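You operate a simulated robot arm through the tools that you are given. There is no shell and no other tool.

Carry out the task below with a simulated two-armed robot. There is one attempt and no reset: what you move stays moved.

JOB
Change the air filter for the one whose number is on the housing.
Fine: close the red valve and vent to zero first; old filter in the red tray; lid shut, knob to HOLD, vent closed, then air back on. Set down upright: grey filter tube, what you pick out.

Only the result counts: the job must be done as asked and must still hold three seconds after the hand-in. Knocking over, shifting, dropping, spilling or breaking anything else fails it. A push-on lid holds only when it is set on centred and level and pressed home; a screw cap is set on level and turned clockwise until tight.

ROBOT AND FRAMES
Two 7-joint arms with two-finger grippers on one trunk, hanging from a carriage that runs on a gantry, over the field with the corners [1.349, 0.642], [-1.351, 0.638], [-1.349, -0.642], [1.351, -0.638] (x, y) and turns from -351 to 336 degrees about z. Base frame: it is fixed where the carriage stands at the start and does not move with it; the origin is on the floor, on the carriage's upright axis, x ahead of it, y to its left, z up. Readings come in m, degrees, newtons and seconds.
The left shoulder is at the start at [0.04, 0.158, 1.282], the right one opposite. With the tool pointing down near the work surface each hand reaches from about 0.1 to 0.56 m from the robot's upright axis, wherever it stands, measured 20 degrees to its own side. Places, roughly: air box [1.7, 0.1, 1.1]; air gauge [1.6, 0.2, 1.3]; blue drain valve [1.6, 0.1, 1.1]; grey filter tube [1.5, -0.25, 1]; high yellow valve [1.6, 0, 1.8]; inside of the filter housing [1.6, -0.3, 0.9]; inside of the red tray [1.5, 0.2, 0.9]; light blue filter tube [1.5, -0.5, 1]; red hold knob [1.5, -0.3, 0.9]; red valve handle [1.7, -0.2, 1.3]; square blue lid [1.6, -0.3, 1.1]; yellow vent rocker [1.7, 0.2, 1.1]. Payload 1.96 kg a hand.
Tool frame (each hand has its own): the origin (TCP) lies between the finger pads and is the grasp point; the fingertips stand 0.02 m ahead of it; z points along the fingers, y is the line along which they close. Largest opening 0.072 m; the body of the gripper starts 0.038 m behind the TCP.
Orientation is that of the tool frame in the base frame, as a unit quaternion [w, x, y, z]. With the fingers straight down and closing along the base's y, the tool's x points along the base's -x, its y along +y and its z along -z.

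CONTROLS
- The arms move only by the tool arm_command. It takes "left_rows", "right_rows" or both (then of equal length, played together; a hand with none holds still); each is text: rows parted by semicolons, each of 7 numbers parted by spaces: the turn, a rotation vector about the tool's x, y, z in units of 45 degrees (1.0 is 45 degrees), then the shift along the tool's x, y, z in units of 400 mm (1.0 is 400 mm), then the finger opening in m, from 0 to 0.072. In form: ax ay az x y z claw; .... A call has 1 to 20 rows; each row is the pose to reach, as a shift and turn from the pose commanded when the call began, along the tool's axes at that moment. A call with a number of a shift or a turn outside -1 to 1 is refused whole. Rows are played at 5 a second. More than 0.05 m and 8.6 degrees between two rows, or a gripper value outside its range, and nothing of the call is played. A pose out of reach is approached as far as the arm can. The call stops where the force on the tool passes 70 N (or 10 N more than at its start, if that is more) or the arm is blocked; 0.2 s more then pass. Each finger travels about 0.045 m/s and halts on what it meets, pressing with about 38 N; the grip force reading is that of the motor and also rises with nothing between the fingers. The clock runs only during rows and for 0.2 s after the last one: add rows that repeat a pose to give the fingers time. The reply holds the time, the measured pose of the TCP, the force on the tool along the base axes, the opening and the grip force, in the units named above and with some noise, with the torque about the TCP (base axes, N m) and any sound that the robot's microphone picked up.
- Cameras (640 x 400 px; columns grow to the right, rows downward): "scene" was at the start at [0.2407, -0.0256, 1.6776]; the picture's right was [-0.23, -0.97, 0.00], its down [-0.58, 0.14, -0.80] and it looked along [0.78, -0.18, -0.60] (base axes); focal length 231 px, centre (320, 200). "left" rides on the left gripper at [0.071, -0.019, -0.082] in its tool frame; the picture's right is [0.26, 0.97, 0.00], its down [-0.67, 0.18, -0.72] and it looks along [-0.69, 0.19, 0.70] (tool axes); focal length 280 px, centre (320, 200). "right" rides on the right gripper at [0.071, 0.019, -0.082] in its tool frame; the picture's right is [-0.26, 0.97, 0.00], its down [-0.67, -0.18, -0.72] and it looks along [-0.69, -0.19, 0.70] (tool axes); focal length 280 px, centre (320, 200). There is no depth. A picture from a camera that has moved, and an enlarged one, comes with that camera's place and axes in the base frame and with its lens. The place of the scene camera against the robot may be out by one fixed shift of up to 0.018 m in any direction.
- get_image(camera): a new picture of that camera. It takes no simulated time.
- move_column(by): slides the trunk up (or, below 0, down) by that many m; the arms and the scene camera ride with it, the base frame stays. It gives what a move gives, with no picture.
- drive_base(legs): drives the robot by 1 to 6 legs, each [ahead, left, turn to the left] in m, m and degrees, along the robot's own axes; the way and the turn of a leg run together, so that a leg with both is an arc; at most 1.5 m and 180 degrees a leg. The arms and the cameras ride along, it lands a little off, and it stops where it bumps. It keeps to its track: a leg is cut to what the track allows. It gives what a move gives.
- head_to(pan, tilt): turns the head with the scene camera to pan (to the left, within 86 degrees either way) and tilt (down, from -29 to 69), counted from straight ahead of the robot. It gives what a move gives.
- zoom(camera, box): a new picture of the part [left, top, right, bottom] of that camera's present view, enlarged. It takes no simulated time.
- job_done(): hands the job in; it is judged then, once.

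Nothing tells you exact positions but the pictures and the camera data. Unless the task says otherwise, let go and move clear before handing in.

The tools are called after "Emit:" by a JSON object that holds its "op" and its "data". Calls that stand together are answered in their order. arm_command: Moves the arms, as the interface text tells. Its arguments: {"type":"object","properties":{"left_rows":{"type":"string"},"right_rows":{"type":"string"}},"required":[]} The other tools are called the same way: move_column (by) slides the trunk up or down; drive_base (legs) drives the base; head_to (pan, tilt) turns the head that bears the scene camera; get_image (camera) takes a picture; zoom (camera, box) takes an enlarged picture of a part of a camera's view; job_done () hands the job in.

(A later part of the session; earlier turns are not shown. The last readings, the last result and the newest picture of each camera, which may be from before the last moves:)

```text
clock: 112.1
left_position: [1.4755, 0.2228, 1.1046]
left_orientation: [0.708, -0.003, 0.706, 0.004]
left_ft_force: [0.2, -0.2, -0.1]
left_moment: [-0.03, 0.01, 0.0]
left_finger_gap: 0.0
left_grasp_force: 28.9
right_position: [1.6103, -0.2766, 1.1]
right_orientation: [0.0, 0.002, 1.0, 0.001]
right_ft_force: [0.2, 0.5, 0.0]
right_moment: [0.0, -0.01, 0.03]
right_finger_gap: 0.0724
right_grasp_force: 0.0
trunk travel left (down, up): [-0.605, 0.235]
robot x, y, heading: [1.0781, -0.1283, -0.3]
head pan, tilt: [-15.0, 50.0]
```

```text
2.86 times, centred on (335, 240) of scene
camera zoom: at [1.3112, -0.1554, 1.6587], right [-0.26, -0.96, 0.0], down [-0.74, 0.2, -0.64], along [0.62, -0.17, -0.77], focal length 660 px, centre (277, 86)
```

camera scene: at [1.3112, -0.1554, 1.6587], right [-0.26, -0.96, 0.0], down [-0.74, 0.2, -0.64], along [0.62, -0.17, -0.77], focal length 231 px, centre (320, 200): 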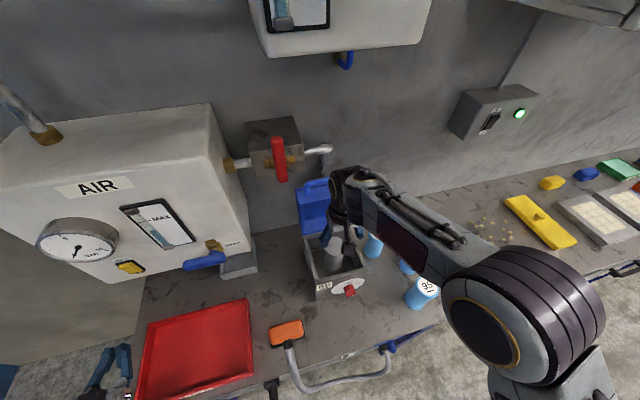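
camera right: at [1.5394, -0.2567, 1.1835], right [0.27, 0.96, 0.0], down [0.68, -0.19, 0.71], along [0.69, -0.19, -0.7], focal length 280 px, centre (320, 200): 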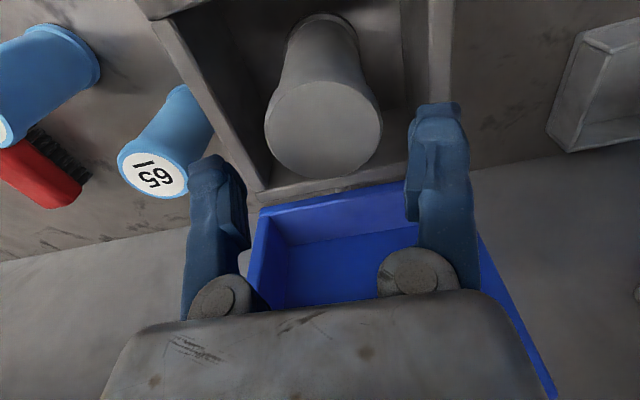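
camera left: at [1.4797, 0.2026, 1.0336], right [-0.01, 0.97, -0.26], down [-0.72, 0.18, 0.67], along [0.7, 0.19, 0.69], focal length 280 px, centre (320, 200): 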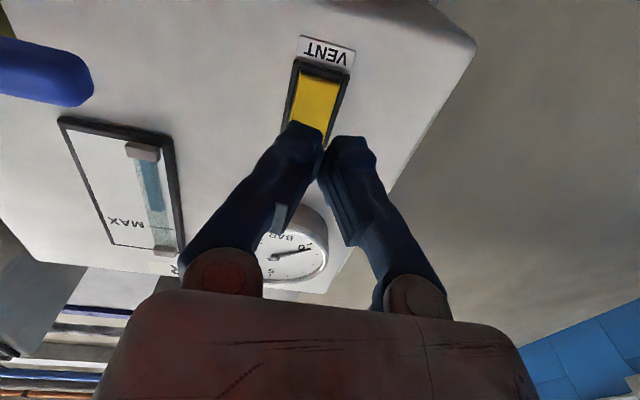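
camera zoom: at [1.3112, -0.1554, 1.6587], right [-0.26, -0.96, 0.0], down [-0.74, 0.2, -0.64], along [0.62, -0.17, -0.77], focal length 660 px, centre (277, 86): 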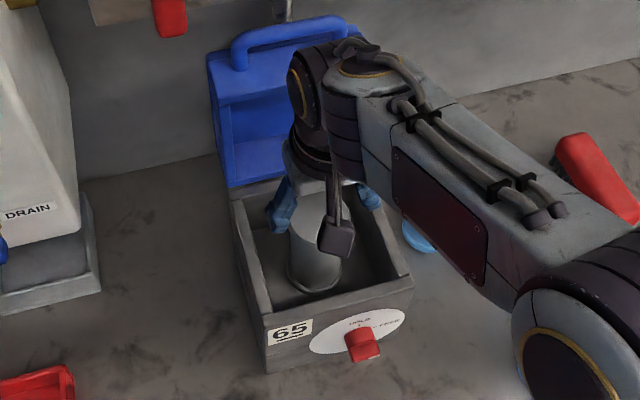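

Aligned over the old filter. I lower around it and close.

Emit:
{"op": "arm_command", "data": {"right_rows": "0 0 0 0 0 0.04 0.072; 0 0 0 0 0 0.08 0.072; 0 0 0 0 0 0.12 0.072; 0 0 0 0 0 0.158 0.072; 0 0 0 0 0 0.158 0.06; 0 0 0 0 0 0.158 0.05; 0 0 0 0 0 0.158 0.04; 0 0 0 0 0 0.158 0.04; 0 0 0 0 0 0.158 0.04"}}

Emit:
{"op": "get_image", "data": {"camera": "right"}}

```text
clock: 114.1
left_position: [1.4773, 0.2212, 1.1065]
left_orientation: [0.709, -0.002, 0.705, 0.002]
left_ft_force: [-0.1, -0.3, 0.1]
left_moment: [0.0, -0.01, -0.01]
left_finger_gap: 0.0001
left_grasp_force: 29.3
right_position: [1.6119, -0.2775, 1.0395]
right_orientation: [0.001, 0.002, 1.0, 0.0]
right_ft_force: [-12.7, 0.7, 55.3]
right_moment: [-0.08, -0.41, 0.0]
right_finger_gap: 0.0711
right_grasp_force: 38.3
trunk travel left (down, up): [-0.605, 0.235]
robot x, y, heading: [1.0825, -0.1287, -0.3]
head pan, tilt: [-15.0, 50.0]
```

```text
taken
camera right: at [1.5419, -0.2576, 1.1229], right [0.26, 0.96, 0.0], down [0.67, -0.19, 0.72], along [0.69, -0.19, -0.7], focal length 280 px, centre (320, 200)
```

right: 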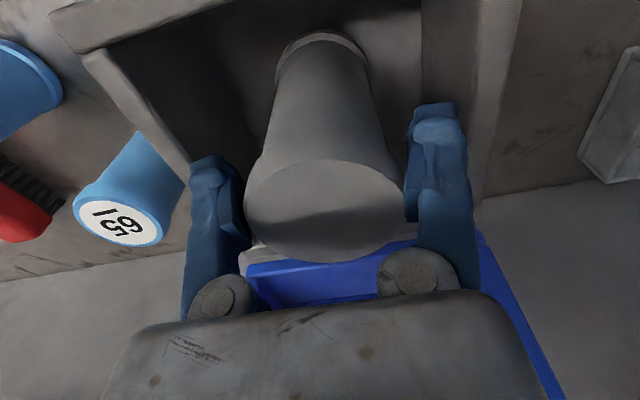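

The fingers bind on the top flange and press down with 55 N. I open, rise about 2.2 cm and grip the flange itself between the pads.

Emit:
{"op": "arm_command", "data": {"right_rows": "0 0 0 0 0 0 0.072; 0 0 0 0 0 -0.02 0.072; 0 0 0 0 0 -0.04 0.072; 0 0 0 0 0 -0.045 0.072; 0 0 0 0 0 -0.045 0.072"}}

Emit:
{"op": "get_image", "data": {"camera": "right"}}

Emit:
{"op": "zoom", "data": {"camera": "scene", "box": [290, 200, 390, 300]}}

```text
clock: 115.3
left_position: [1.4761, 0.2217, 1.106]
left_orientation: [0.708, -0.002, 0.706, 0.003]
left_ft_force: [-0.1, 0.1, -0.1]
left_moment: [0.02, 0.0, 0.02]
left_finger_gap: 0.0
left_grasp_force: 29.9
right_position: [1.6095, -0.277, 1.0563]
right_orientation: [0.0, 0.002, 1.0, 0.001]
right_ft_force: [0.7, 0.4, -1.2]
right_moment: [-0.01, 0.01, 0.02]
right_finger_gap: 0.072
right_grasp_force: 0.2
trunk travel left (down, up): [-0.605, 0.235]
robot x, y, heading: [1.08, -0.1304, -0.3]
head pan, tilt: [-15.0, 50.0]
```

```text
taken
camera right: at [1.5392, -0.2567, 1.1391], right [0.27, 0.96, 0.0], down [0.68, -0.19, 0.71], along [0.69, -0.19, -0.7], focal length 280 px, centre (320, 200)
```

right: 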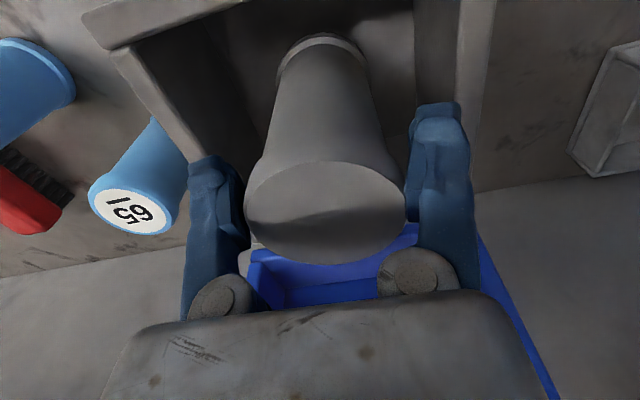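

```text
4.00 times, centred on (340, 250) of scene
camera zoom: at [1.3111, -0.1554, 1.6586], right [-0.26, -0.96, 0.0], down [-0.74, 0.2, -0.64], along [0.62, -0.17, -0.77], focal length 924 px, centre (240, 0)
```

zoom: 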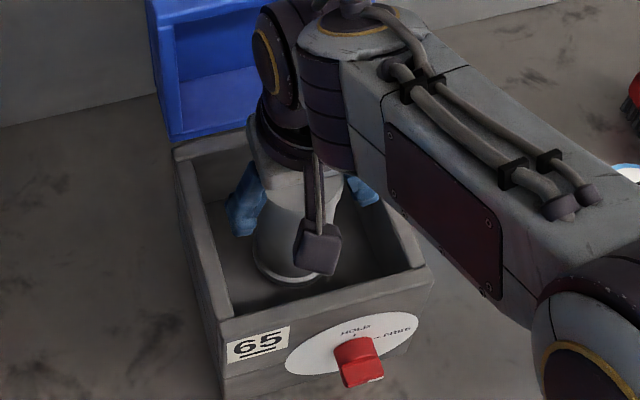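

The filter seems to have risen with the hand: it is lodged between the fingers. I close the grip and lift a little to check.

Emit:
{"op": "arm_command", "data": {"right_rows": "0 0 0 0 0 0 0.065; 0 0 0 0 0 0 0.06; 0 0 0 0 0 -0.03 0.06; 0 0 0 0 0 -0.06 0.06; 0 0 0 0 0 -0.06 0.06"}}

Emit:
{"op": "get_image", "data": {"camera": "right"}}

Emit:
{"op": "zoom", "data": {"camera": "scene", "box": [290, 200, 390, 300]}}

```text
clock: 116.5
left_position: [1.476, 0.2228, 1.105]
left_orientation: [0.708, -0.002, 0.706, 0.003]
left_ft_force: [-0.2, -0.5, -0.2]
left_moment: [-0.04, -0.01, 0.0]
left_finger_gap: 0.0
left_grasp_force: 29.4
right_position: [1.6091, -0.2774, 1.0816]
right_orientation: [-0.001, 0.002, 1.0, 0.001]
right_ft_force: [-0.9, -0.3, 0.5]
right_moment: [-0.02, -0.04, -0.02]
right_finger_gap: 0.0597
right_grasp_force: 0.0
trunk travel left (down, up): [-0.605, 0.235]
robot x, y, heading: [1.0827, -0.1282, -0.5]
head pan, tilt: [-15.0, 50.0]
```

```text
taken
camera right: at [1.5387, -0.2572, 1.1642], right [0.27, 0.96, 0.0], down [0.67, -0.19, 0.71], along [0.69, -0.19, -0.7], focal length 280 px, centre (320, 200)
```

right: 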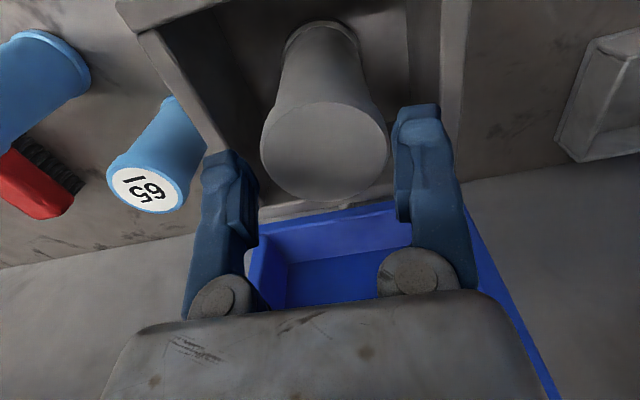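

```text
4.00 times, centred on (340, 250) of scene
camera zoom: at [1.3112, -0.1554, 1.6587], right [-0.26, -0.96, 0.0], down [-0.74, 0.2, -0.64], along [0.62, -0.17, -0.77], focal length 924 px, centre (240, 0)
```

zoom: 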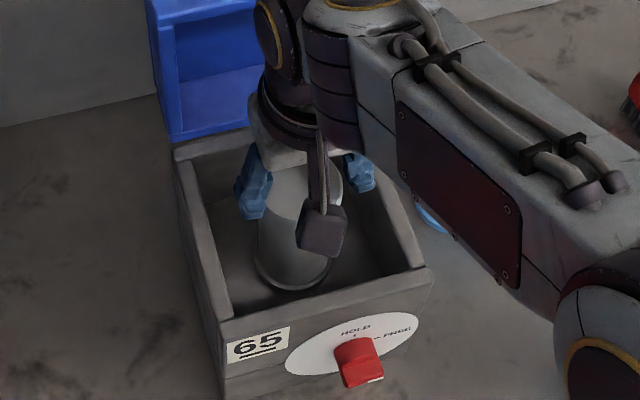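

It settled back in place; from all views its top is z≈1.055, Ø 0.061, and the fingers narrow behind the pads. I re-open, lower so the flange sits right between the pads (TCP z≈1.05), and grip.

Emit:
{"op": "arm_command", "data": {"right_rows": "0 0 0 0 0 0 0.066; 0 0 0 0 0 0 0.072; 0 0 0 -0.003 0 0.04 0.072; 0 0 0 -0.003 0 0.078 0.072; 0 0 0 -0.003 0 0.078 0.065; 0 0 0 -0.003 0 0.078 0.055; 0 0 0 -0.003 0 0.078 0.05; 0 0 0 -0.003 0 0.078 0.05"}}

Emit:
{"op": "get_image", "data": {"camera": "right"}}

```text
clock: 118.3
left_position: [1.4764, 0.2223, 1.1053]
left_orientation: [0.708, -0.002, 0.706, 0.003]
left_ft_force: [-0.4, 0.8, -0.4]
left_moment: [0.01, 0.04, 0.03]
left_finger_gap: 0.0002
left_grasp_force: 29.2
right_position: [1.6099, -0.2774, 1.0495]
right_orientation: [-0.001, 0.002, 1.0, 0.002]
right_ft_force: [1.2, -0.9, 1.0]
right_moment: [-0.07, -0.24, -0.03]
right_finger_gap: 0.0645
right_grasp_force: 38.2
trunk travel left (down, up): [-0.605, 0.235]
robot x, y, heading: [1.0781, -0.1301, -0.4]
head pan, tilt: [-15.0, 50.0]
```

```text
taken
camera right: at [1.5397, -0.2575, 1.1332], right [0.27, 0.96, 0.0], down [0.67, -0.19, 0.71], along [0.69, -0.19, -0.7], focal length 280 px, centre (320, 200)
```

right: 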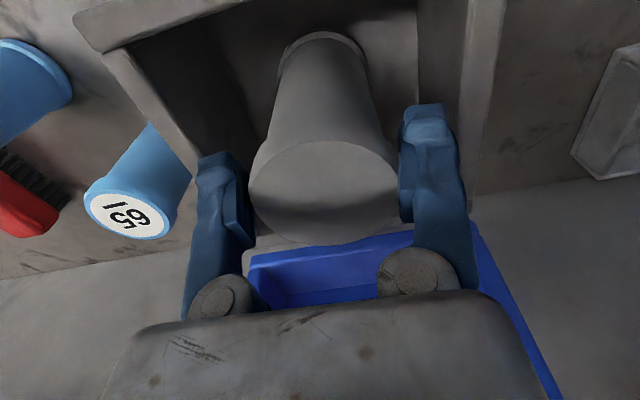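

Gripped the flange (gap 64.5 mm). I lift slowly and check after 3 cm.

Emit:
{"op": "arm_command", "data": {"right_rows": "0 0 0 0 0 -0.02 0.05; 0 0 0 0 0 -0.045 0.05; 0 0 0 0 0 -0.075 0.05; 0 0 0 0 0 -0.075 0.05"}}

Emit:
{"op": "get_image", "data": {"camera": "right"}}

Emit:
{"op": "zoom", "data": {"camera": "scene", "box": [290, 200, 390, 300]}}

```text
clock: 119.3
left_position: [1.4755, 0.2221, 1.1045]
left_orientation: [0.708, -0.003, 0.706, 0.004]
left_ft_force: [-0.7, 0.3, 0.1]
left_moment: [-0.05, 0.02, 0.0]
left_finger_gap: 0.0
left_grasp_force: 29.2
right_position: [1.6108, -0.2773, 1.0811]
right_orientation: [-0.001, 0.002, 1.0, 0.001]
right_ft_force: [-0.1, -0.3, -1.1]
right_moment: [-0.01, 0.04, 0.0]
right_finger_gap: 0.0644
right_grasp_force: 38.0
trunk travel left (down, up): [-0.605, 0.235]
robot x, y, heading: [1.0799, -0.1329, -0.2]
head pan, tilt: [-15.0, 50.0]
```

```text
taken
camera right: at [1.5396, -0.2576, 1.1639], right [0.27, 0.96, 0.0], down [0.68, -0.19, 0.71], along [0.69, -0.19, -0.7], focal length 280 px, centre (320, 200)
```

right: 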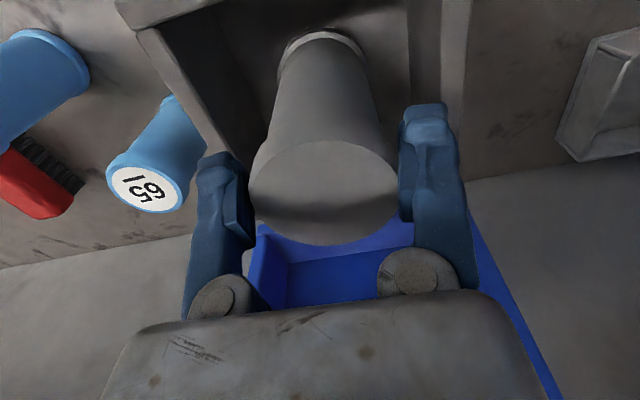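

```text
4.00 times, centred on (340, 250) of scene
camera zoom: at [1.3112, -0.1554, 1.6587], right [-0.26, -0.96, 0.0], down [-0.74, 0.2, -0.64], along [0.62, -0.17, -0.77], focal length 924 px, centre (240, 0)
```

zoom: 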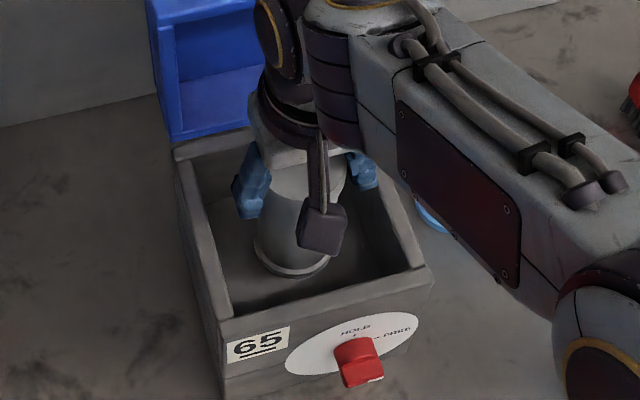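

The filter comes up with the hand. I raise it clear of the housing.

Emit:
{"op": "arm_command", "data": {"right_rows": "0 0 0 0 0 -0.06 0.05; 0 0 0 0 0 -0.12 0.05; 0 0 0 0 0 -0.18 0.05; 0 0 0 0.03 0 -0.24 0.05; 0 0 0 0.06 0 -0.3 0.05; 0 0 0 0.06 0 -0.3 0.05"}}

Emit:
{"op": "get_image", "data": {"camera": "right"}}

Emit:
{"op": "get_image", "data": {"camera": "scene"}}

```text
clock: 120.7
left_position: [1.476, 0.221, 1.1048]
left_orientation: [0.709, -0.002, 0.706, 0.004]
left_ft_force: [0.3, -0.3, 0.2]
left_moment: [0.0, -0.01, 0.04]
left_finger_gap: 0.0
left_grasp_force: 29.4
right_position: [1.5849, -0.2768, 1.2022]
right_orientation: [-0.001, 0.001, 1.0, 0.001]
right_ft_force: [-0.6, -0.8, -0.6]
right_moment: [0.05, 0.03, 0.01]
right_finger_gap: 0.0641
right_grasp_force: 38.3
trunk travel left (down, up): [-0.605, 0.235]
robot x, y, heading: [1.0806, -0.1305, -0.4]
head pan, tilt: [-15.0, 50.0]
```

```text
taken
camera right: at [1.5147, -0.2577, 1.2846], right [0.27, 0.96, 0.0], down [0.67, -0.19, 0.71], along [0.69, -0.19, -0.7], focal length 280 px, centre (320, 200)
```

right: 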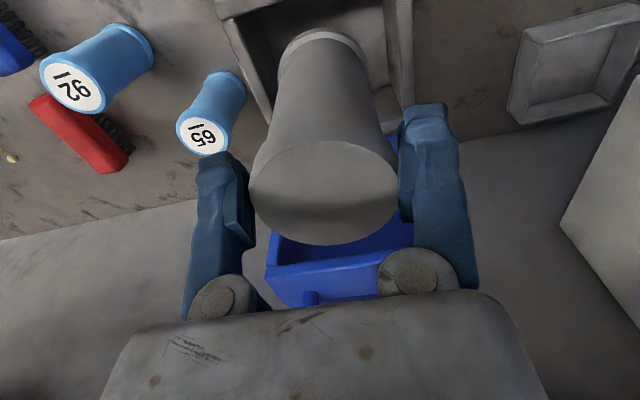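

```text
taken
camera scene: at [1.3112, -0.1554, 1.6587], right [-0.26, -0.96, 0.0], down [-0.74, 0.2, -0.64], along [0.62, -0.17, -0.77], focal length 231 px, centre (320, 200)
```

scene: 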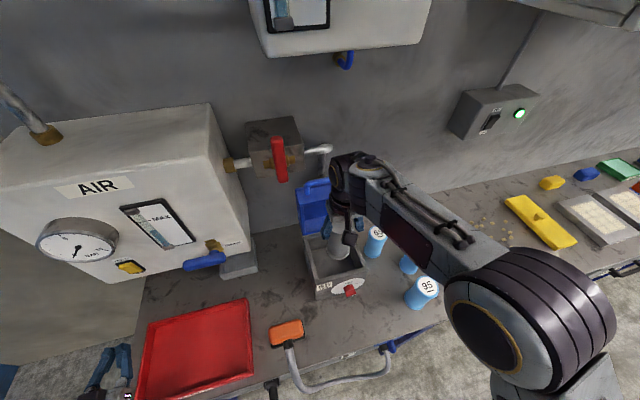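

The old filter is clear of the housing. I drive back 0.1 m and left 0.4 m to bring it over the red tray.

Emit:
{"op": "drive_base", "data": {"legs": [[-0.1, 0.0, 0.0], [0.0, 0.4, 0.0]]}}

Emit:
{"op": "get_image", "data": {"camera": "right"}}

Emit:
{"op": "get_image", "data": {"camera": "scene"}}

```text
clock: 123.9
left_position: [1.3827, 0.6121, 1.1045]
left_orientation: [0.708, 0.0, 0.706, 0.001]
left_ft_force: [0.6, -0.8, 0.3]
left_moment: [0.01, 0.0, -0.01]
left_finger_gap: 0.0
left_grasp_force: 30.1
right_position: [1.4891, 0.1121, 1.201]
right_orientation: [-0.001, 0.006, 1.0, 0.001]
right_ft_force: [-0.2, -0.7, -0.9]
right_moment: [0.01, 0.02, 0.0]
right_finger_gap: 0.0641
right_grasp_force: 38.1
trunk travel left (down, up): [-0.605, 0.235]
robot x, y, heading: [0.9841, 0.2636, -0.5]
head pan, tilt: [-15.0, 50.0]
```

```text
taken
camera right: at [1.4186, 0.1318, 1.2844], right [0.27, 0.96, 0.0], down [0.67, -0.19, 0.71], along [0.69, -0.19, -0.7], focal length 280 px, centre (320, 200)
```

right: 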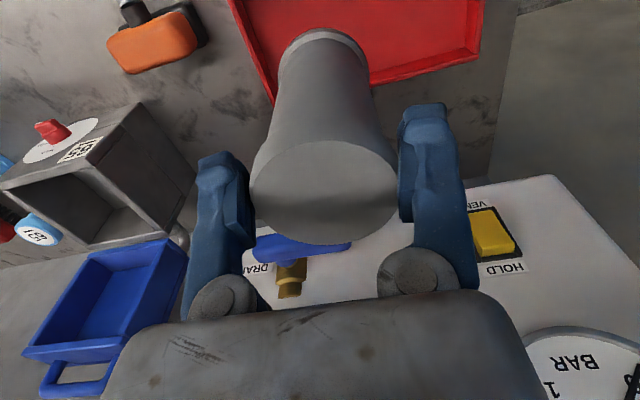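

```text
taken
camera scene: at [1.2157, 0.2354, 1.6587], right [-0.27, -0.96, 0.0], down [-0.74, 0.21, -0.64], along [0.62, -0.17, -0.77], focal length 231 px, centre (320, 200)
```

scene: 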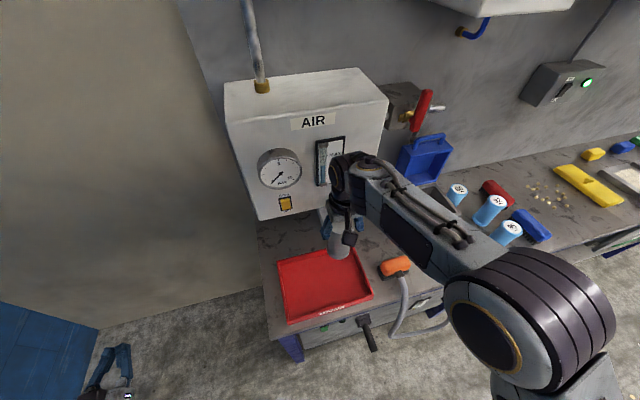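

The tray spans about x 1.39–1.59, y 0.02–0.29. I shift 3 cm left and lower the filter toward its floor.

Emit:
{"op": "arm_command", "data": {"right_rows": "0 0 0 0 0.04 0.05 0.05; 0 0 0 0.01 0.075 0.13 0.05; 0 0 0 0.01 0.075 0.21 0.05; 0 0 0 0.01 0.075 0.29 0.05; 0 0 0 0.01 0.075 0.36 0.05; 0 0 0 0.01 0.075 0.41 0.05; 0 0 0 0.01 0.075 0.41 0.05"}}

Emit:
{"op": "get_image", "data": {"camera": "right"}}

Emit:
{"op": "zoom", "data": {"camera": "scene", "box": [250, 180, 410, 340]}}

```text
clock: 125.5
left_position: [1.3821, 0.6112, 1.1052]
left_orientation: [0.708, 0.0, 0.706, 0.001]
left_ft_force: [-0.1, 1.2, -0.2]
left_moment: [-0.03, -0.04, 0.03]
left_finger_gap: 0.0
left_grasp_force: 29.9
right_position: [1.4868, 0.1421, 1.0372]
right_orientation: [-0.001, 0.005, 1.0, 0.001]
right_ft_force: [-0.2, 0.3, -2.6]
right_moment: [0.01, 0.03, -0.03]
right_finger_gap: 0.0639
right_grasp_force: 37.9
trunk travel left (down, up): [-0.605, 0.235]
robot x, y, heading: [0.9849, 0.2616, -0.6]
head pan, tilt: [-15.0, 50.0]
```

```text
taken
camera right: at [1.4161, 0.1608, 1.1205], right [0.27, 0.96, 0.0], down [0.67, -0.19, 0.71], along [0.69, -0.19, -0.7], focal length 280 px, centre (320, 200)
```

right: 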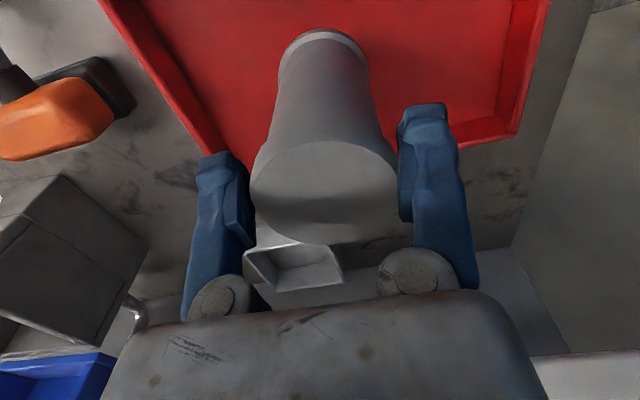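

```text
2.50 times, centred on (330, 260) of scene
camera zoom: at [1.2156, 0.2353, 1.6587], right [-0.27, -0.96, 0.0], down [-0.74, 0.21, -0.64], along [0.62, -0.17, -0.77], focal length 578 px, centre (295, 50)
```

zoom: 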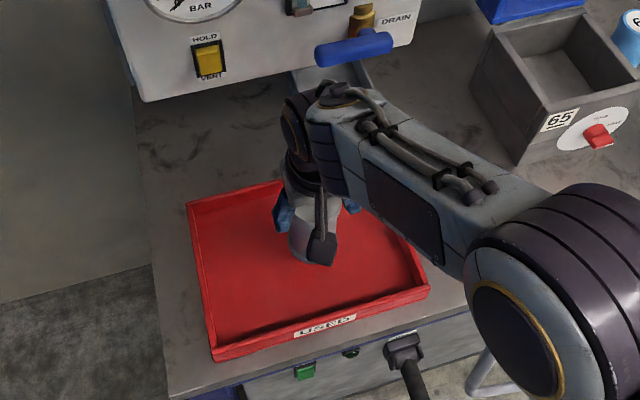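

Inside the tray. I lower in 3 mm steps, watching for contact.

Emit:
{"op": "arm_command", "data": {"right_rows": "0 0 0 0 0 0.0075 0.05; 0 0 0 0 0 0.015 0.05; 0 0 0 0 0 0.0225 0.05; 0 0 0 0 0 0.03 0.05; 0 0 0 0 0 0.03 0.05"}}

```text
clock: 126.7
left_position: [1.3826, 0.6124, 1.1052]
left_orientation: [0.708, -0.001, 0.706, 0.002]
left_ft_force: [0.2, 0.4, 0.9]
left_moment: [0.01, 0.01, -0.01]
left_finger_gap: 0.0001
left_grasp_force: 29.5
right_position: [1.4852, 0.1422, 1.0262]
right_orientation: [0.0, 0.005, 1.0, 0.001]
right_ft_force: [-0.8, 0.4, -1.9]
right_moment: [-0.01, -0.01, 0.02]
right_finger_gap: 0.0636
right_grasp_force: 38.0
trunk travel left (down, up): [-0.605, 0.235]
robot x, y, heading: [0.9884, 0.2634, -1.1]
head pan, tilt: [-15.0, 50.0]
```

Emit:
{"op": "arm_command", "data": {"right_rows": "0 0 0 0 0 0.006 0.05; 0 0 0 0 0 0.012 0.05; 0 0 0 0 0 0.018 0.05; 0 0 0 0 0 0.018 0.05"}}

Emit:
{"op": "get_image", "data": {"camera": "right"}}

```text
clock: 127.7
left_position: [1.3827, 0.6112, 1.1054]
left_orientation: [0.708, -0.001, 0.706, 0.003]
left_ft_force: [-0.2, -0.7, -0.1]
left_moment: [-0.01, -0.02, -0.02]
left_finger_gap: 0.0
left_grasp_force: 29.8
right_position: [1.4859, 0.1424, 1.0178]
right_orientation: [-0.001, 0.005, 1.0, 0.001]
right_ft_force: [-0.3, 0.2, -1.5]
right_moment: [0.0, 0.03, 0.0]
right_finger_gap: 0.0637
right_grasp_force: 37.3
trunk travel left (down, up): [-0.605, 0.235]
robot x, y, heading: [0.9856, 0.2642, -0.7]
head pan, tilt: [-15.0, 50.0]
```

```text
taken
camera right: at [1.415, 0.1627, 1.1013], right [0.27, 0.96, 0.0], down [0.67, -0.19, 0.71], along [0.69, -0.19, -0.7], focal length 280 px, centre (320, 200)
```

right: 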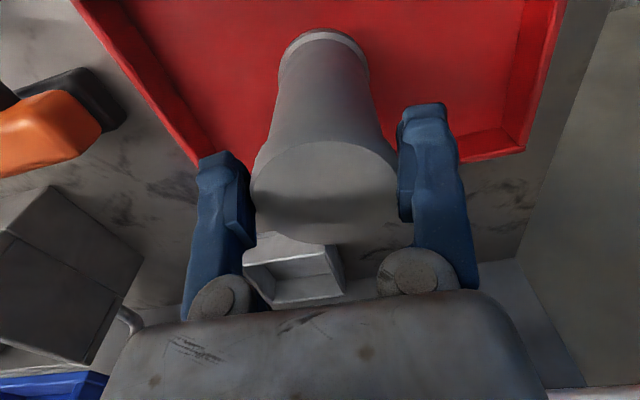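

Still no contact; I continue in small steps.

Emit:
{"op": "arm_command", "data": {"right_rows": "0 0 0 0 0 0.006 0.05; 0 0 0 0 0 0.012 0.05; 0 0 0 0 0 0.018 0.05; 0 0 0 0 0 0.018 0.05"}}

```text
clock: 128.7
left_position: [1.3816, 0.6123, 1.1044]
left_orientation: [0.708, 0.0, 0.706, 0.001]
left_ft_force: [0.0, 0.3, 0.0]
left_moment: [0.02, 0.0, 0.03]
left_finger_gap: 0.0001
left_grasp_force: 29.4
right_position: [1.4837, 0.1417, 1.0128]
right_orientation: [0.0, 0.005, 1.0, 0.001]
right_ft_force: [0.4, -0.1, -1.2]
right_moment: [0.04, 0.02, 0.01]
right_finger_gap: 0.0633
right_grasp_force: 38.1
trunk travel left (down, up): [-0.605, 0.235]
robot x, y, heading: [0.9836, 0.2675, -0.7]
head pan, tilt: [-15.0, 50.0]
```

Emit:
{"op": "arm_command", "data": {"right_rows": "0 0 0 0 0 0.006 0.05; 0 0 0 0 0 0.012 0.05; 0 0 0 0 0 0.012 0.05"}}

Emit:
{"op": "get_image", "data": {"camera": "right"}}

```text
clock: 129.5
left_position: [1.3825, 0.6116, 1.1049]
left_orientation: [0.708, -0.001, 0.706, 0.002]
left_ft_force: [-0.5, -0.2, -0.3]
left_moment: [0.02, 0.01, 0.0]
left_finger_gap: 0.0
left_grasp_force: 29.9
right_position: [1.4845, 0.1426, 1.0069]
right_orientation: [0.0, 0.006, 1.0, 0.001]
right_ft_force: [0.2, 0.7, -1.5]
right_moment: [-0.01, 0.02, -0.03]
right_finger_gap: 0.0632
right_grasp_force: 38.3
trunk travel left (down, up): [-0.605, 0.235]
robot x, y, heading: [0.9865, 0.265, -0.8]
head pan, tilt: [-15.0, 50.0]
```

```text
taken
camera right: at [1.4145, 0.1617, 1.0903], right [0.27, 0.96, 0.0], down [0.67, -0.19, 0.71], along [0.69, -0.19, -0.7], focal length 280 px, centre (320, 200)
```

right: 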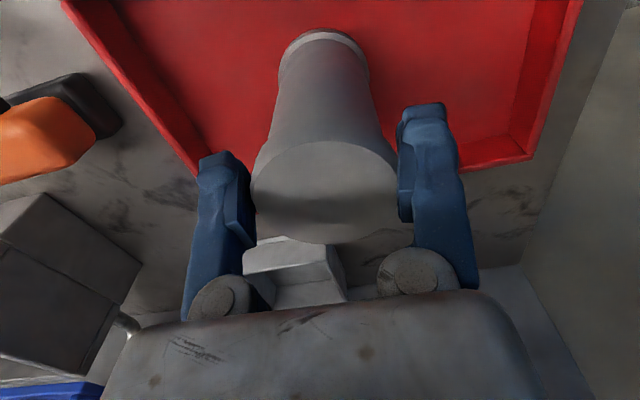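

The filter's base should now be only a few millimetres above the tray floor. I continue.

Emit:
{"op": "arm_command", "data": {"right_rows": "0 0 0 0 0 0.005 0.05; 0 0 0 0 0 0.01 0.05; 0 0 0 0 0 0.015 0.05; 0 0 0 0 0 0.015 0.05"}}

```text
clock: 130.5
left_position: [1.3822, 0.6112, 1.1056]
left_orientation: [0.708, 0.0, 0.706, 0.002]
left_ft_force: [-0.2, 0.5, -0.5]
left_moment: [-0.04, 0.01, 0.0]
left_finger_gap: 0.0
left_grasp_force: 29.3
right_position: [1.4852, 0.1426, 1.0011]
right_orientation: [-0.001, 0.005, 1.0, 0.001]
right_ft_force: [-0.6, -0.3, -1.6]
right_moment: [0.01, 0.05, -0.03]
right_finger_gap: 0.0631
right_grasp_force: 38.0
trunk travel left (down, up): [-0.605, 0.235]
robot x, y, heading: [0.9862, 0.2635, -0.9]
head pan, tilt: [-15.0, 50.0]
```

Emit:
{"op": "arm_command", "data": {"right_rows": "0 0 0 0 0 0.005 0.05; 0 0 0 0 0 0.01 0.05; 0 0 0 0 0 0.015 0.05; 0 0 0 0 0 0.015 0.05"}}

Emit:
{"op": "get_image", "data": {"camera": "right"}}

```text
clock: 131.5
left_position: [1.383, 0.6112, 1.106]
left_orientation: [0.708, 0.001, 0.706, 0.0]
left_ft_force: [-0.1, 0.1, -0.2]
left_moment: [0.02, 0.02, 0.0]
left_finger_gap: 0.0002
left_grasp_force: 29.4
right_position: [1.4857, 0.1425, 0.9961]
right_orientation: [0.0, 0.005, 1.0, 0.0]
right_ft_force: [-6.2, 1.1, 16.9]
right_moment: [0.07, 0.16, 0.03]
right_finger_gap: 0.0632
right_grasp_force: 37.4
trunk travel left (down, up): [-0.605, 0.235]
robot x, y, heading: [0.9865, 0.2649, -0.8]
head pan, tilt: [-15.0, 50.0]
```

```text
taken
camera right: at [1.4152, 0.162, 1.0787], right [0.27, 0.96, 0.0], down [0.67, -0.19, 0.71], along [0.69, -0.19, -0.7], focal length 280 px, centre (320, 200)
```

right: 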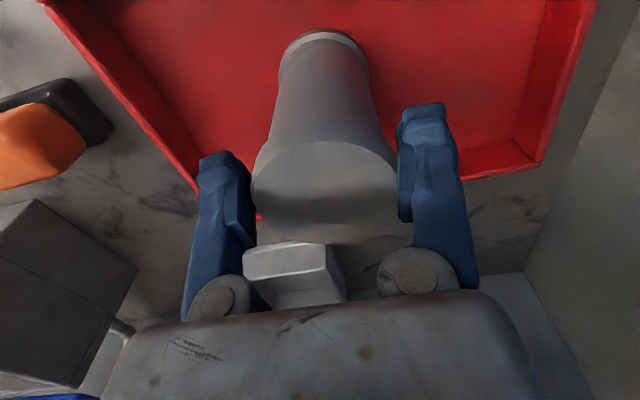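

Contact with the tray floor (17 N). I release and rise straight up.

Emit:
{"op": "arm_command", "data": {"right_rows": "0 0 0 0 0 -0.003 0.05; 0 0 0 0 0 -0.003 0.066; 0 0 0 0 0 -0.003 0.072; 0 0 0 0 0 -0.003 0.072; 0 0 0 0 0 -0.02 0.072; 0 0 0 0 0 -0.04 0.072; 0 0 0 0 0 -0.06 0.072; 0 0 0 0 0 -0.06 0.072"}}

Emit:
{"op": "get_image", "data": {"camera": "right"}}

Emit:
{"op": "zoom", "data": {"camera": "scene", "box": [250, 180, 410, 340]}}

```text
clock: 133.3
left_position: [1.382, 0.6136, 1.1049]
left_orientation: [0.708, 0.0, 0.706, 0.001]
left_ft_force: [0.7, -0.8, 0.0]
left_moment: [-0.03, -0.01, 0.02]
left_finger_gap: 0.0
left_grasp_force: 30.0
right_position: [1.4847, 0.1417, 1.0188]
right_orientation: [-0.001, 0.005, 1.0, 0.001]
right_ft_force: [-0.1, 0.5, 1.3]
right_moment: [0.01, 0.0, 0.01]
right_finger_gap: 0.0719
right_grasp_force: 0.0
trunk travel left (down, up): [-0.605, 0.235]
robot x, y, heading: [0.9838, 0.2623, -0.7]
head pan, tilt: [-15.0, 50.0]
```

```text
taken
camera right: at [1.4146, 0.1613, 1.1018], right [0.27, 0.96, 0.0], down [0.67, -0.19, 0.71], along [0.69, -0.19, -0.7], focal length 280 px, centre (320, 200)
```

right: 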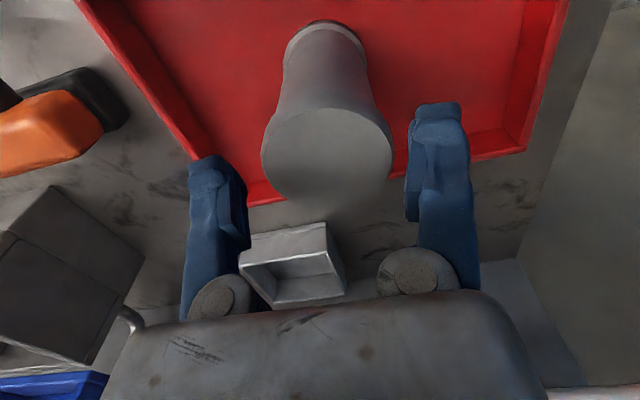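

```text
2.50 times, centred on (330, 260) of scene
camera zoom: at [1.2157, 0.2353, 1.6587], right [-0.27, -0.96, 0.0], down [-0.74, 0.21, -0.64], along [0.62, -0.17, -0.77], focal length 578 px, centre (295, 50)
```

zoom: 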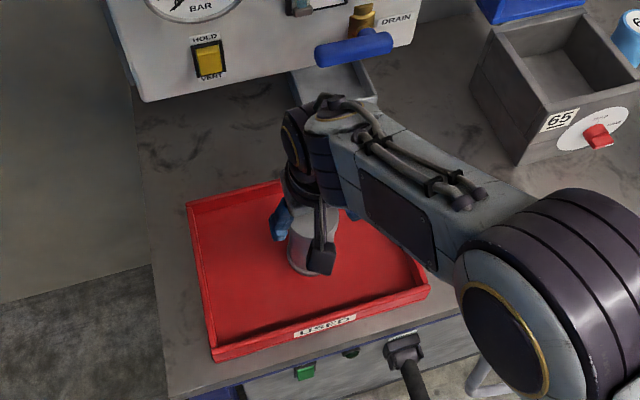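

The old filter stands upright in the tray, free of the fingers. I rise fully and check again.

Emit:
{"op": "arm_command", "data": {"right_rows": "0 0 0 0 0 -0.08 0.072; 0 0 0 0 0 -0.16 0.072; 0 0 0 0 0 -0.24 0.072; 0 0 0 0 0 -0.34 0.072; 0 0 0 0 0 -0.44 0.072; 0 0 0 0 0 -0.44 0.072"}}

Emit:
{"op": "get_image", "data": {"camera": "scene"}}

Emit:
{"op": "get_image", "data": {"camera": "right"}}

```text
clock: 134.7
left_position: [1.3829, 0.6126, 1.1057]
left_orientation: [0.708, 0.001, 0.706, 0.001]
left_ft_force: [0.3, 0.1, 0.5]
left_moment: [-0.01, 0.0, 0.02]
left_finger_gap: 0.0001
left_grasp_force: 29.6
right_position: [1.4859, 0.1398, 1.195]
right_orientation: [0.0, 0.005, 1.0, 0.001]
right_ft_force: [0.5, 0.5, 0.0]
right_moment: [-0.04, -0.01, 0.0]
right_finger_gap: 0.072
right_grasp_force: 0.0
trunk travel left (down, up): [-0.605, 0.235]
robot x, y, heading: [0.9899, 0.2636, -0.5]
head pan, tilt: [-15.0, 50.0]
```

```text
taken
camera scene: at [1.2157, 0.2353, 1.6587], right [-0.27, -0.96, 0.0], down [-0.74, 0.21, -0.64], along [0.62, -0.17, -0.77], focal length 231 px, centre (320, 200)
```

scene: 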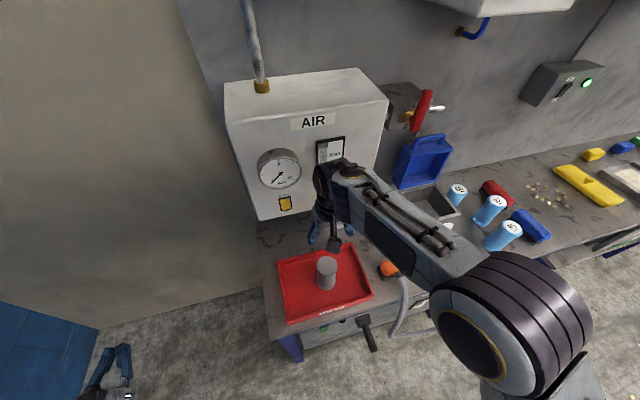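

```text
taken
camera right: at [1.416, 0.1609, 1.2781], right [0.27, 0.96, 0.0], down [0.67, -0.19, 0.71], along [0.69, -0.19, -0.7], focal length 280 px, centre (320, 200)
```

right: 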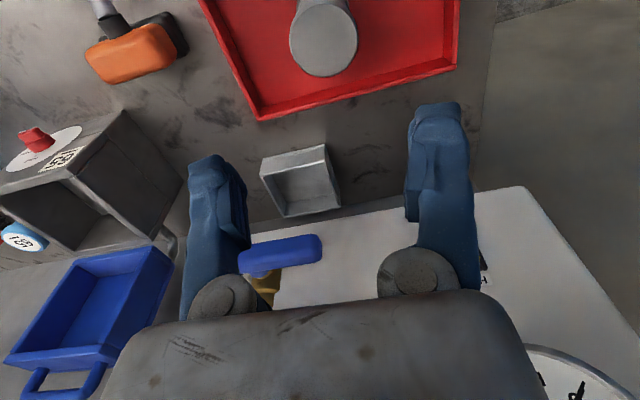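

The old filter stands in the tray. Now to the new one: I drive right 0.55 m and ahead 0.1 m, then look with the wrist camera.

Emit:
{"op": "drive_base", "data": {"legs": [[0.0, -0.55, 0.0], [0.1, 0.0, 0.5]]}}

Emit:
{"op": "get_image", "data": {"camera": "right"}}

Emit:
{"op": "get_image", "data": {"camera": "scene"}}

```text
clock: 138.6
left_position: [1.4726, 0.0609, 1.1053]
left_orientation: [0.708, -0.003, 0.706, 0.003]
left_ft_force: [0.3, -0.6, 0.0]
left_moment: [0.05, -0.01, -0.01]
left_finger_gap: 0.0
left_grasp_force: 29.4
right_position: [1.5805, -0.4088, 1.1945]
right_orientation: [0.0, 0.001, 1.0, 0.001]
right_ft_force: [0.2, 0.2, 0.2]
right_moment: [0.0, 0.02, 0.02]
right_finger_gap: 0.0722
right_grasp_force: 0.1
trunk travel left (down, up): [-0.605, 0.235]
robot x, y, heading: [1.0767, -0.2879, -0.2]
head pan, tilt: [-15.0, 50.0]
```

```text
taken
camera right: at [1.5094, -0.3902, 1.2778], right [0.26, 0.96, 0.0], down [0.67, -0.19, 0.71], along [0.69, -0.19, -0.7], focal length 280 px, centre (320, 200)
```

right: 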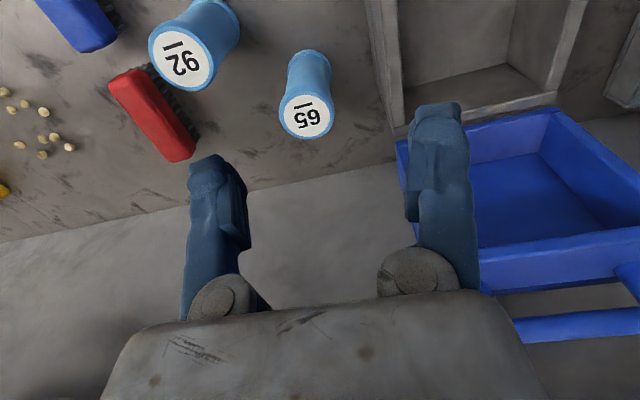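

```text
taken
camera scene: at [1.3083, -0.3174, 1.6588], right [-0.26, -0.96, 0.0], down [-0.74, 0.2, -0.64], along [0.62, -0.17, -0.77], focal length 231 px, centre (320, 200)
```

scene: 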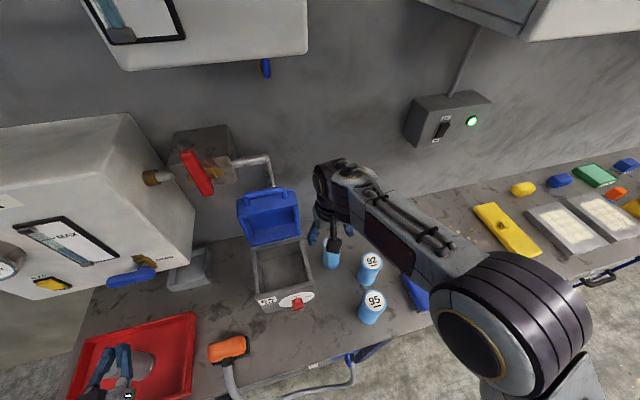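

The old filter still stands in the tray below the left hand; I will raise the left hand for safety. I zoom on the "65" filter.

Emit:
{"op": "arm_command", "data": {"left_rows": "0 0 0 -0.08 0 0 0; 0 0 0 -0.16 0 0 0; 0 0 0 -0.25 0 -0.05 0; 0 0 0 -0.25 0 -0.1 0; 0 0 0 -0.25 0 -0.1 0"}}

Emit:
{"op": "zoom", "data": {"camera": "right", "box": [240, 20, 400, 160]}}

Emit:
{"op": "zoom", "data": {"camera": "scene", "box": [60, 300, 220, 400]}}

```text
clock: 139.8
left_position: [1.453, 0.061, 1.2058]
left_orientation: [0.708, -0.003, 0.707, 0.004]
left_ft_force: [-0.2, 0.4, -0.7]
left_moment: [-0.02, 0.01, 0.03]
left_finger_gap: 0.0
left_grasp_force: 29.6
left hand out of reach, approached as far as the arm can: row 4, 5
right_position: [1.5792, -0.4094, 1.195]
right_orientation: [-0.001, 0.0, 1.0, 0.0]
right_ft_force: [0.6, -0.5, 0.1]
right_moment: [0.01, 0.01, 0.0]
right_finger_gap: 0.0719
right_grasp_force: 0.1
trunk travel left (down, up): [-0.605, 0.235]
robot x, y, heading: [1.0755, -0.2885, -0.2]
head pan, tilt: [-15.0, 50.0]
```

```text
2.86 times, centred on (320, 90) of right
camera zoom: at [1.5091, -0.3903, 1.2777], right [0.26, 0.96, 0.0], down [0.68, -0.19, 0.71], along [0.69, -0.19, -0.7], focal length 801 px, centre (320, 514)
```

zoom: 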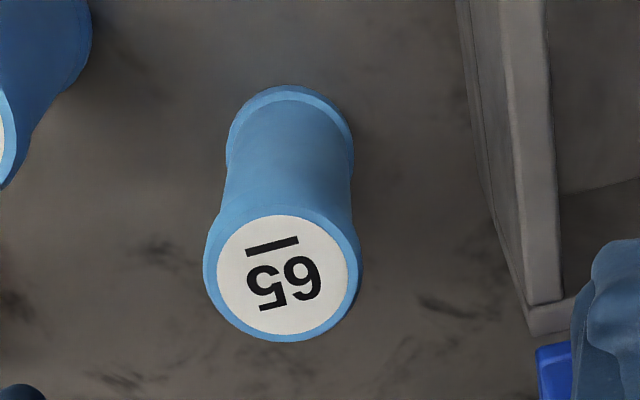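

```text
4.00 times, centred on (140, 350) of scene
camera zoom: at [1.3082, -0.3174, 1.6587], right [-0.26, -0.96, 0.0], down [-0.74, 0.2, -0.64], along [0.62, -0.17, -0.77], focal length 924 px, centre (1040, -400)
```

zoom: 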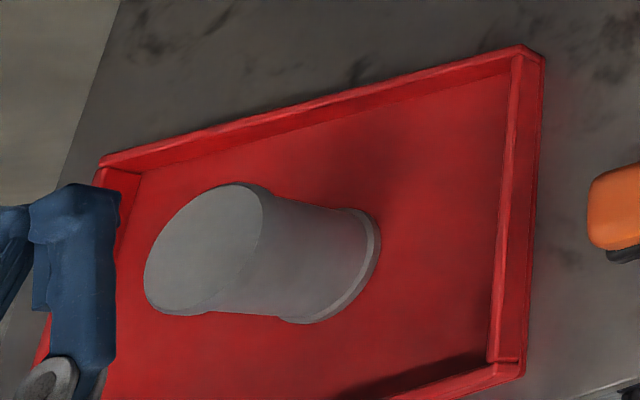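

The "65" filter is at about [1.661, -0.447], top z≈0.985. I move above it.

Emit:
{"op": "arm_command", "data": {"right_rows": "0 0 0 -0.05 -0.03 0.04 0.072; 0 0 0 -0.1 -0.06 0.08 0.072; 0 0 0 -0.15 -0.09 0.13 0.072; 0 0 0 -0.2 -0.094 0.19 0.072; 0 0 0 -0.2 -0.094 0.26 0.072; 0 0 0 -0.2 -0.094 0.32 0.072; 0 0 0 -0.2 -0.094 0.32 0.072"}}

Emit:
{"op": "get_image", "data": {"camera": "right"}}

Emit:
{"op": "get_image", "data": {"camera": "scene"}}

```text
clock: 141.4
left_position: [1.4533, 0.0608, 1.2041]
left_orientation: [0.708, -0.002, 0.706, 0.003]
left_ft_force: [0.2, -0.2, -0.4]
left_moment: [0.0, 0.0, -0.02]
left_finger_gap: 0.0001
left_grasp_force: 30.1
right_position: [1.6467, -0.4478, 1.0696]
right_orientation: [-0.001, 0.001, 1.0, 0.001]
right_ft_force: [-0.7, -0.5, 0.5]
right_moment: [-0.02, 0.05, 0.02]
right_finger_gap: 0.0722
right_grasp_force: 0.0
right hand out of reach, approached as far as the arm can: row 4, 5, 6, 7
trunk travel left (down, up): [-0.605, 0.235]
robot x, y, heading: [1.0817, -0.2919, -0.4]
head pan, tilt: [-15.0, 50.0]
```

```text
taken
camera right: at [1.5769, -0.4284, 1.1532], right [0.26, 0.96, 0.0], down [0.68, -0.19, 0.71], along [0.69, -0.19, -0.7], focal length 280 px, centre (320, 200)
```

right: 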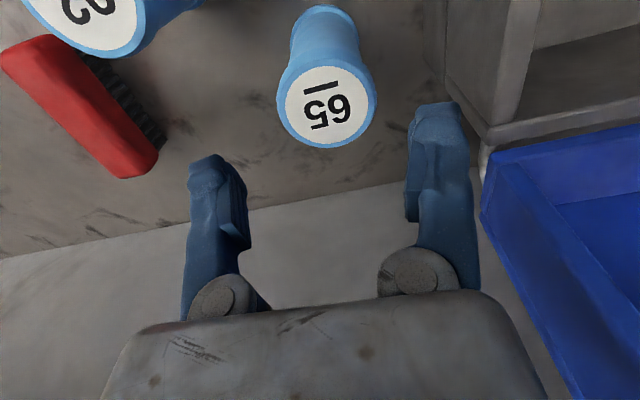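

```text
taken
camera scene: at [1.3081, -0.3174, 1.6587], right [-0.26, -0.96, 0.0], down [-0.74, 0.2, -0.64], along [0.62, -0.17, -0.77], focal length 231 px, centre (320, 200)
```

scene: 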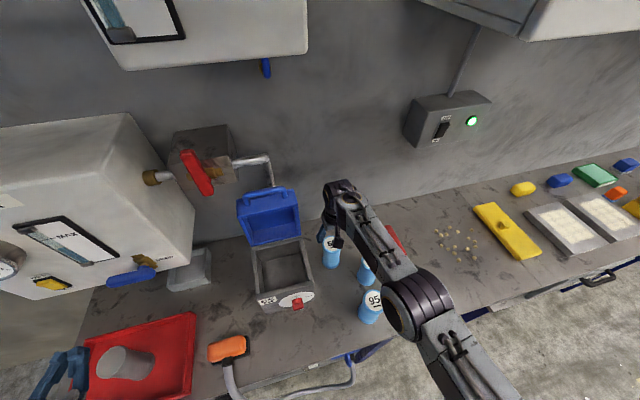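

The filter's place is confirmed: [1.660, -0.447], top 0.986. The arm is at its reach limit, so I pull the hand back 4 cm and drive 6 cm ahead.

Emit:
{"op": "arm_command", "data": {"right_rows": "0 0 0 0.06 0 -0.05 0.072; 0 0 0 0.12 0 -0.1 0.072; 0 0 0 0.12 0 -0.1 0.072"}}

Emit:
{"op": "drive_base", "data": {"legs": [[0.06, 0.0, 0.3]]}}

Emit:
{"op": "get_image", "data": {"camera": "right"}}

```text
clock: 142.2
left_position: [1.4539, 0.0616, 1.2043]
left_orientation: [0.708, -0.003, 0.706, 0.004]
left_ft_force: [-0.7, 0.0, 0.3]
left_moment: [0.03, -0.01, 0.0]
left_finger_gap: 0.0001
left_grasp_force: 29.8
right_position: [1.5999, -0.4479, 1.1113]
right_orientation: [0.0, 0.001, 1.0, 0.001]
right_ft_force: [-0.2, 0.5, 0.4]
right_moment: [-0.01, -0.02, 0.01]
right_finger_gap: 0.0718
right_grasp_force: 0.1
trunk travel left (down, up): [-0.605, 0.235]
robot x, y, heading: [1.0775, -0.2874, -0.4]
head pan, tilt: [-15.0, 50.0]
```

```text
clock: 143.2
left_position: [1.5117, 0.0632, 1.2038]
left_orientation: [0.708, -0.005, 0.706, 0.005]
left_ft_force: [0.3, -0.4, 0.0]
left_moment: [-0.01, -0.02, 0.01]
left_finger_gap: 0.0
left_grasp_force: 29.4
right_position: [1.6607, -0.445, 1.1118]
right_orientation: [0.0, -0.002, 1.0, 0.001]
right_ft_force: [0.3, 1.0, 0.5]
right_moment: [0.03, 0.02, -0.01]
right_finger_gap: 0.0721
right_grasp_force: 0.1
trunk travel left (down, up): [-0.605, 0.235]
robot x, y, heading: [1.1388, -0.2907, 0.3]
head pan, tilt: [-15.0, 50.0]
```

```text
taken
camera right: at [1.5906, -0.4258, 1.1939], right [0.26, 0.97, 0.0], down [0.68, -0.18, 0.71], along [0.69, -0.18, -0.7], focal length 280 px, centre (320, 200)
```

right: 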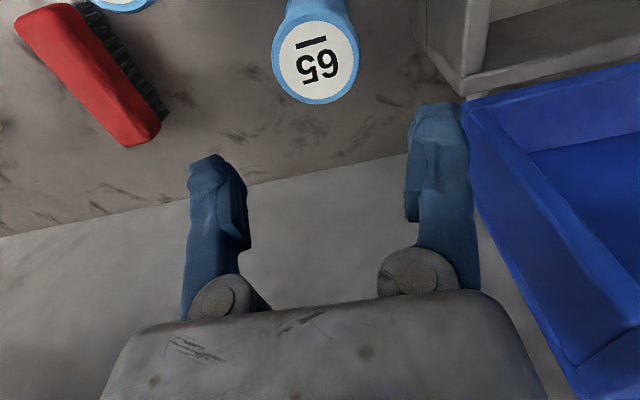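

The hand is right above the filter. I descend partway and check alignment.

Emit:
{"op": "arm_command", "data": {"right_rows": "0 0 0 0 -0.006 0.07 0.072; 0 0 0 0 -0.006 0.14 0.072; 0 0 0 0 -0.006 0.2 0.072; 0 0 0 0 -0.006 0.23 0.072; 0 0 0 0 -0.006 0.23 0.072"}}

Emit:
{"op": "get_image", "data": {"camera": "right"}}

Emit:
{"op": "get_image", "data": {"camera": "scene"}}

```text
clock: 144.4
left_position: [1.5109, 0.0631, 1.2046]
left_orientation: [0.708, -0.004, 0.706, 0.005]
left_ft_force: [0.8, 0.5, -0.1]
left_moment: [0.04, 0.0, 0.01]
left_finger_gap: 0.0
left_grasp_force: 29.9
right_position: [1.6606, -0.448, 1.0184]
right_orientation: [0.0, -0.001, 1.0, 0.001]
right_ft_force: [1.1, 0.0, 0.3]
right_moment: [0.0, 0.0, -0.03]
right_finger_gap: 0.0718
right_grasp_force: 0.1
trunk travel left (down, up): [-0.605, 0.235]
robot x, y, heading: [1.1382, -0.2898, 0.2]
head pan, tilt: [-15.0, 50.0]
```

```text
taken
camera right: at [1.5907, -0.4278, 1.1017], right [0.26, 0.97, 0.0], down [0.68, -0.18, 0.71], along [0.69, -0.18, -0.7], focal length 280 px, centre (320, 200)
```

right: 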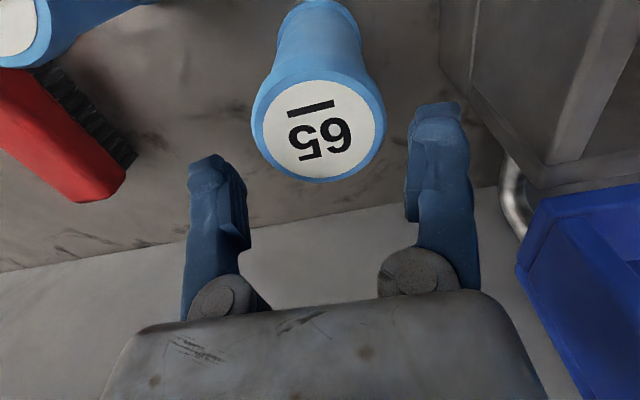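

```text
taken
camera scene: at [1.368, -0.3162, 1.6587], right [-0.26, -0.97, 0.0], down [-0.74, 0.2, -0.64], along [0.62, -0.17, -0.77], focal length 231 px, centre (320, 200)
```

scene: 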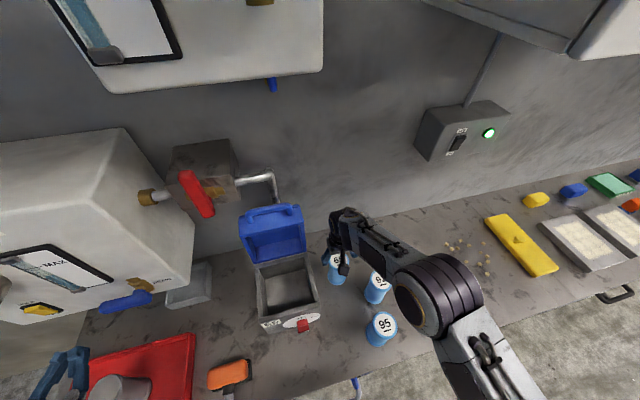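

Aligned within 2 mm. I lower to flange height and close.

Emit:
{"op": "arm_command", "data": {"right_rows": "0 0 0 0 0.002 0.03 0.072; 0 0 0 0 0.002 0.06 0.072; 0 0 0 0 0.002 0.09 0.072; 0 0 0 0 0.002 0.09 0.064; 0 0 0 0 0.002 0.09 0.055; 0 0 0 0 0.002 0.09 0.05; 0 0 0 0 0.002 0.09 0.05"}}

Emit:
{"op": "get_image", "data": {"camera": "right"}}

```text
clock: 146.0
left_position: [1.5117, 0.0621, 1.2053]
left_orientation: [0.708, -0.004, 0.706, 0.005]
left_ft_force: [-0.2, -1.1, 0.1]
left_moment: [0.03, 0.0, -0.04]
left_finger_gap: 0.0
left_grasp_force: 29.1
right_position: [1.6611, -0.4475, 0.9823]
right_orientation: [-0.001, -0.003, 1.0, 0.001]
right_ft_force: [-2.2, -0.5, 4.1]
right_moment: [0.03, 0.07, 0.01]
right_finger_gap: 0.0654
right_grasp_force: 38.2
trunk travel left (down, up): [-0.605, 0.235]
robot x, y, heading: [1.1379, -0.2912, 0.0]
head pan, tilt: [-15.0, 50.0]
```

```text
taken
camera right: at [1.591, -0.4281, 1.0658], right [0.26, 0.97, 0.0], down [0.68, -0.18, 0.71], along [0.69, -0.18, -0.7], focal length 280 px, centre (320, 200)
```

right: 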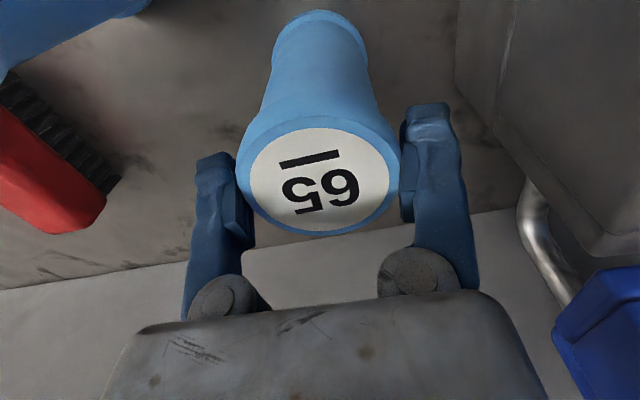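

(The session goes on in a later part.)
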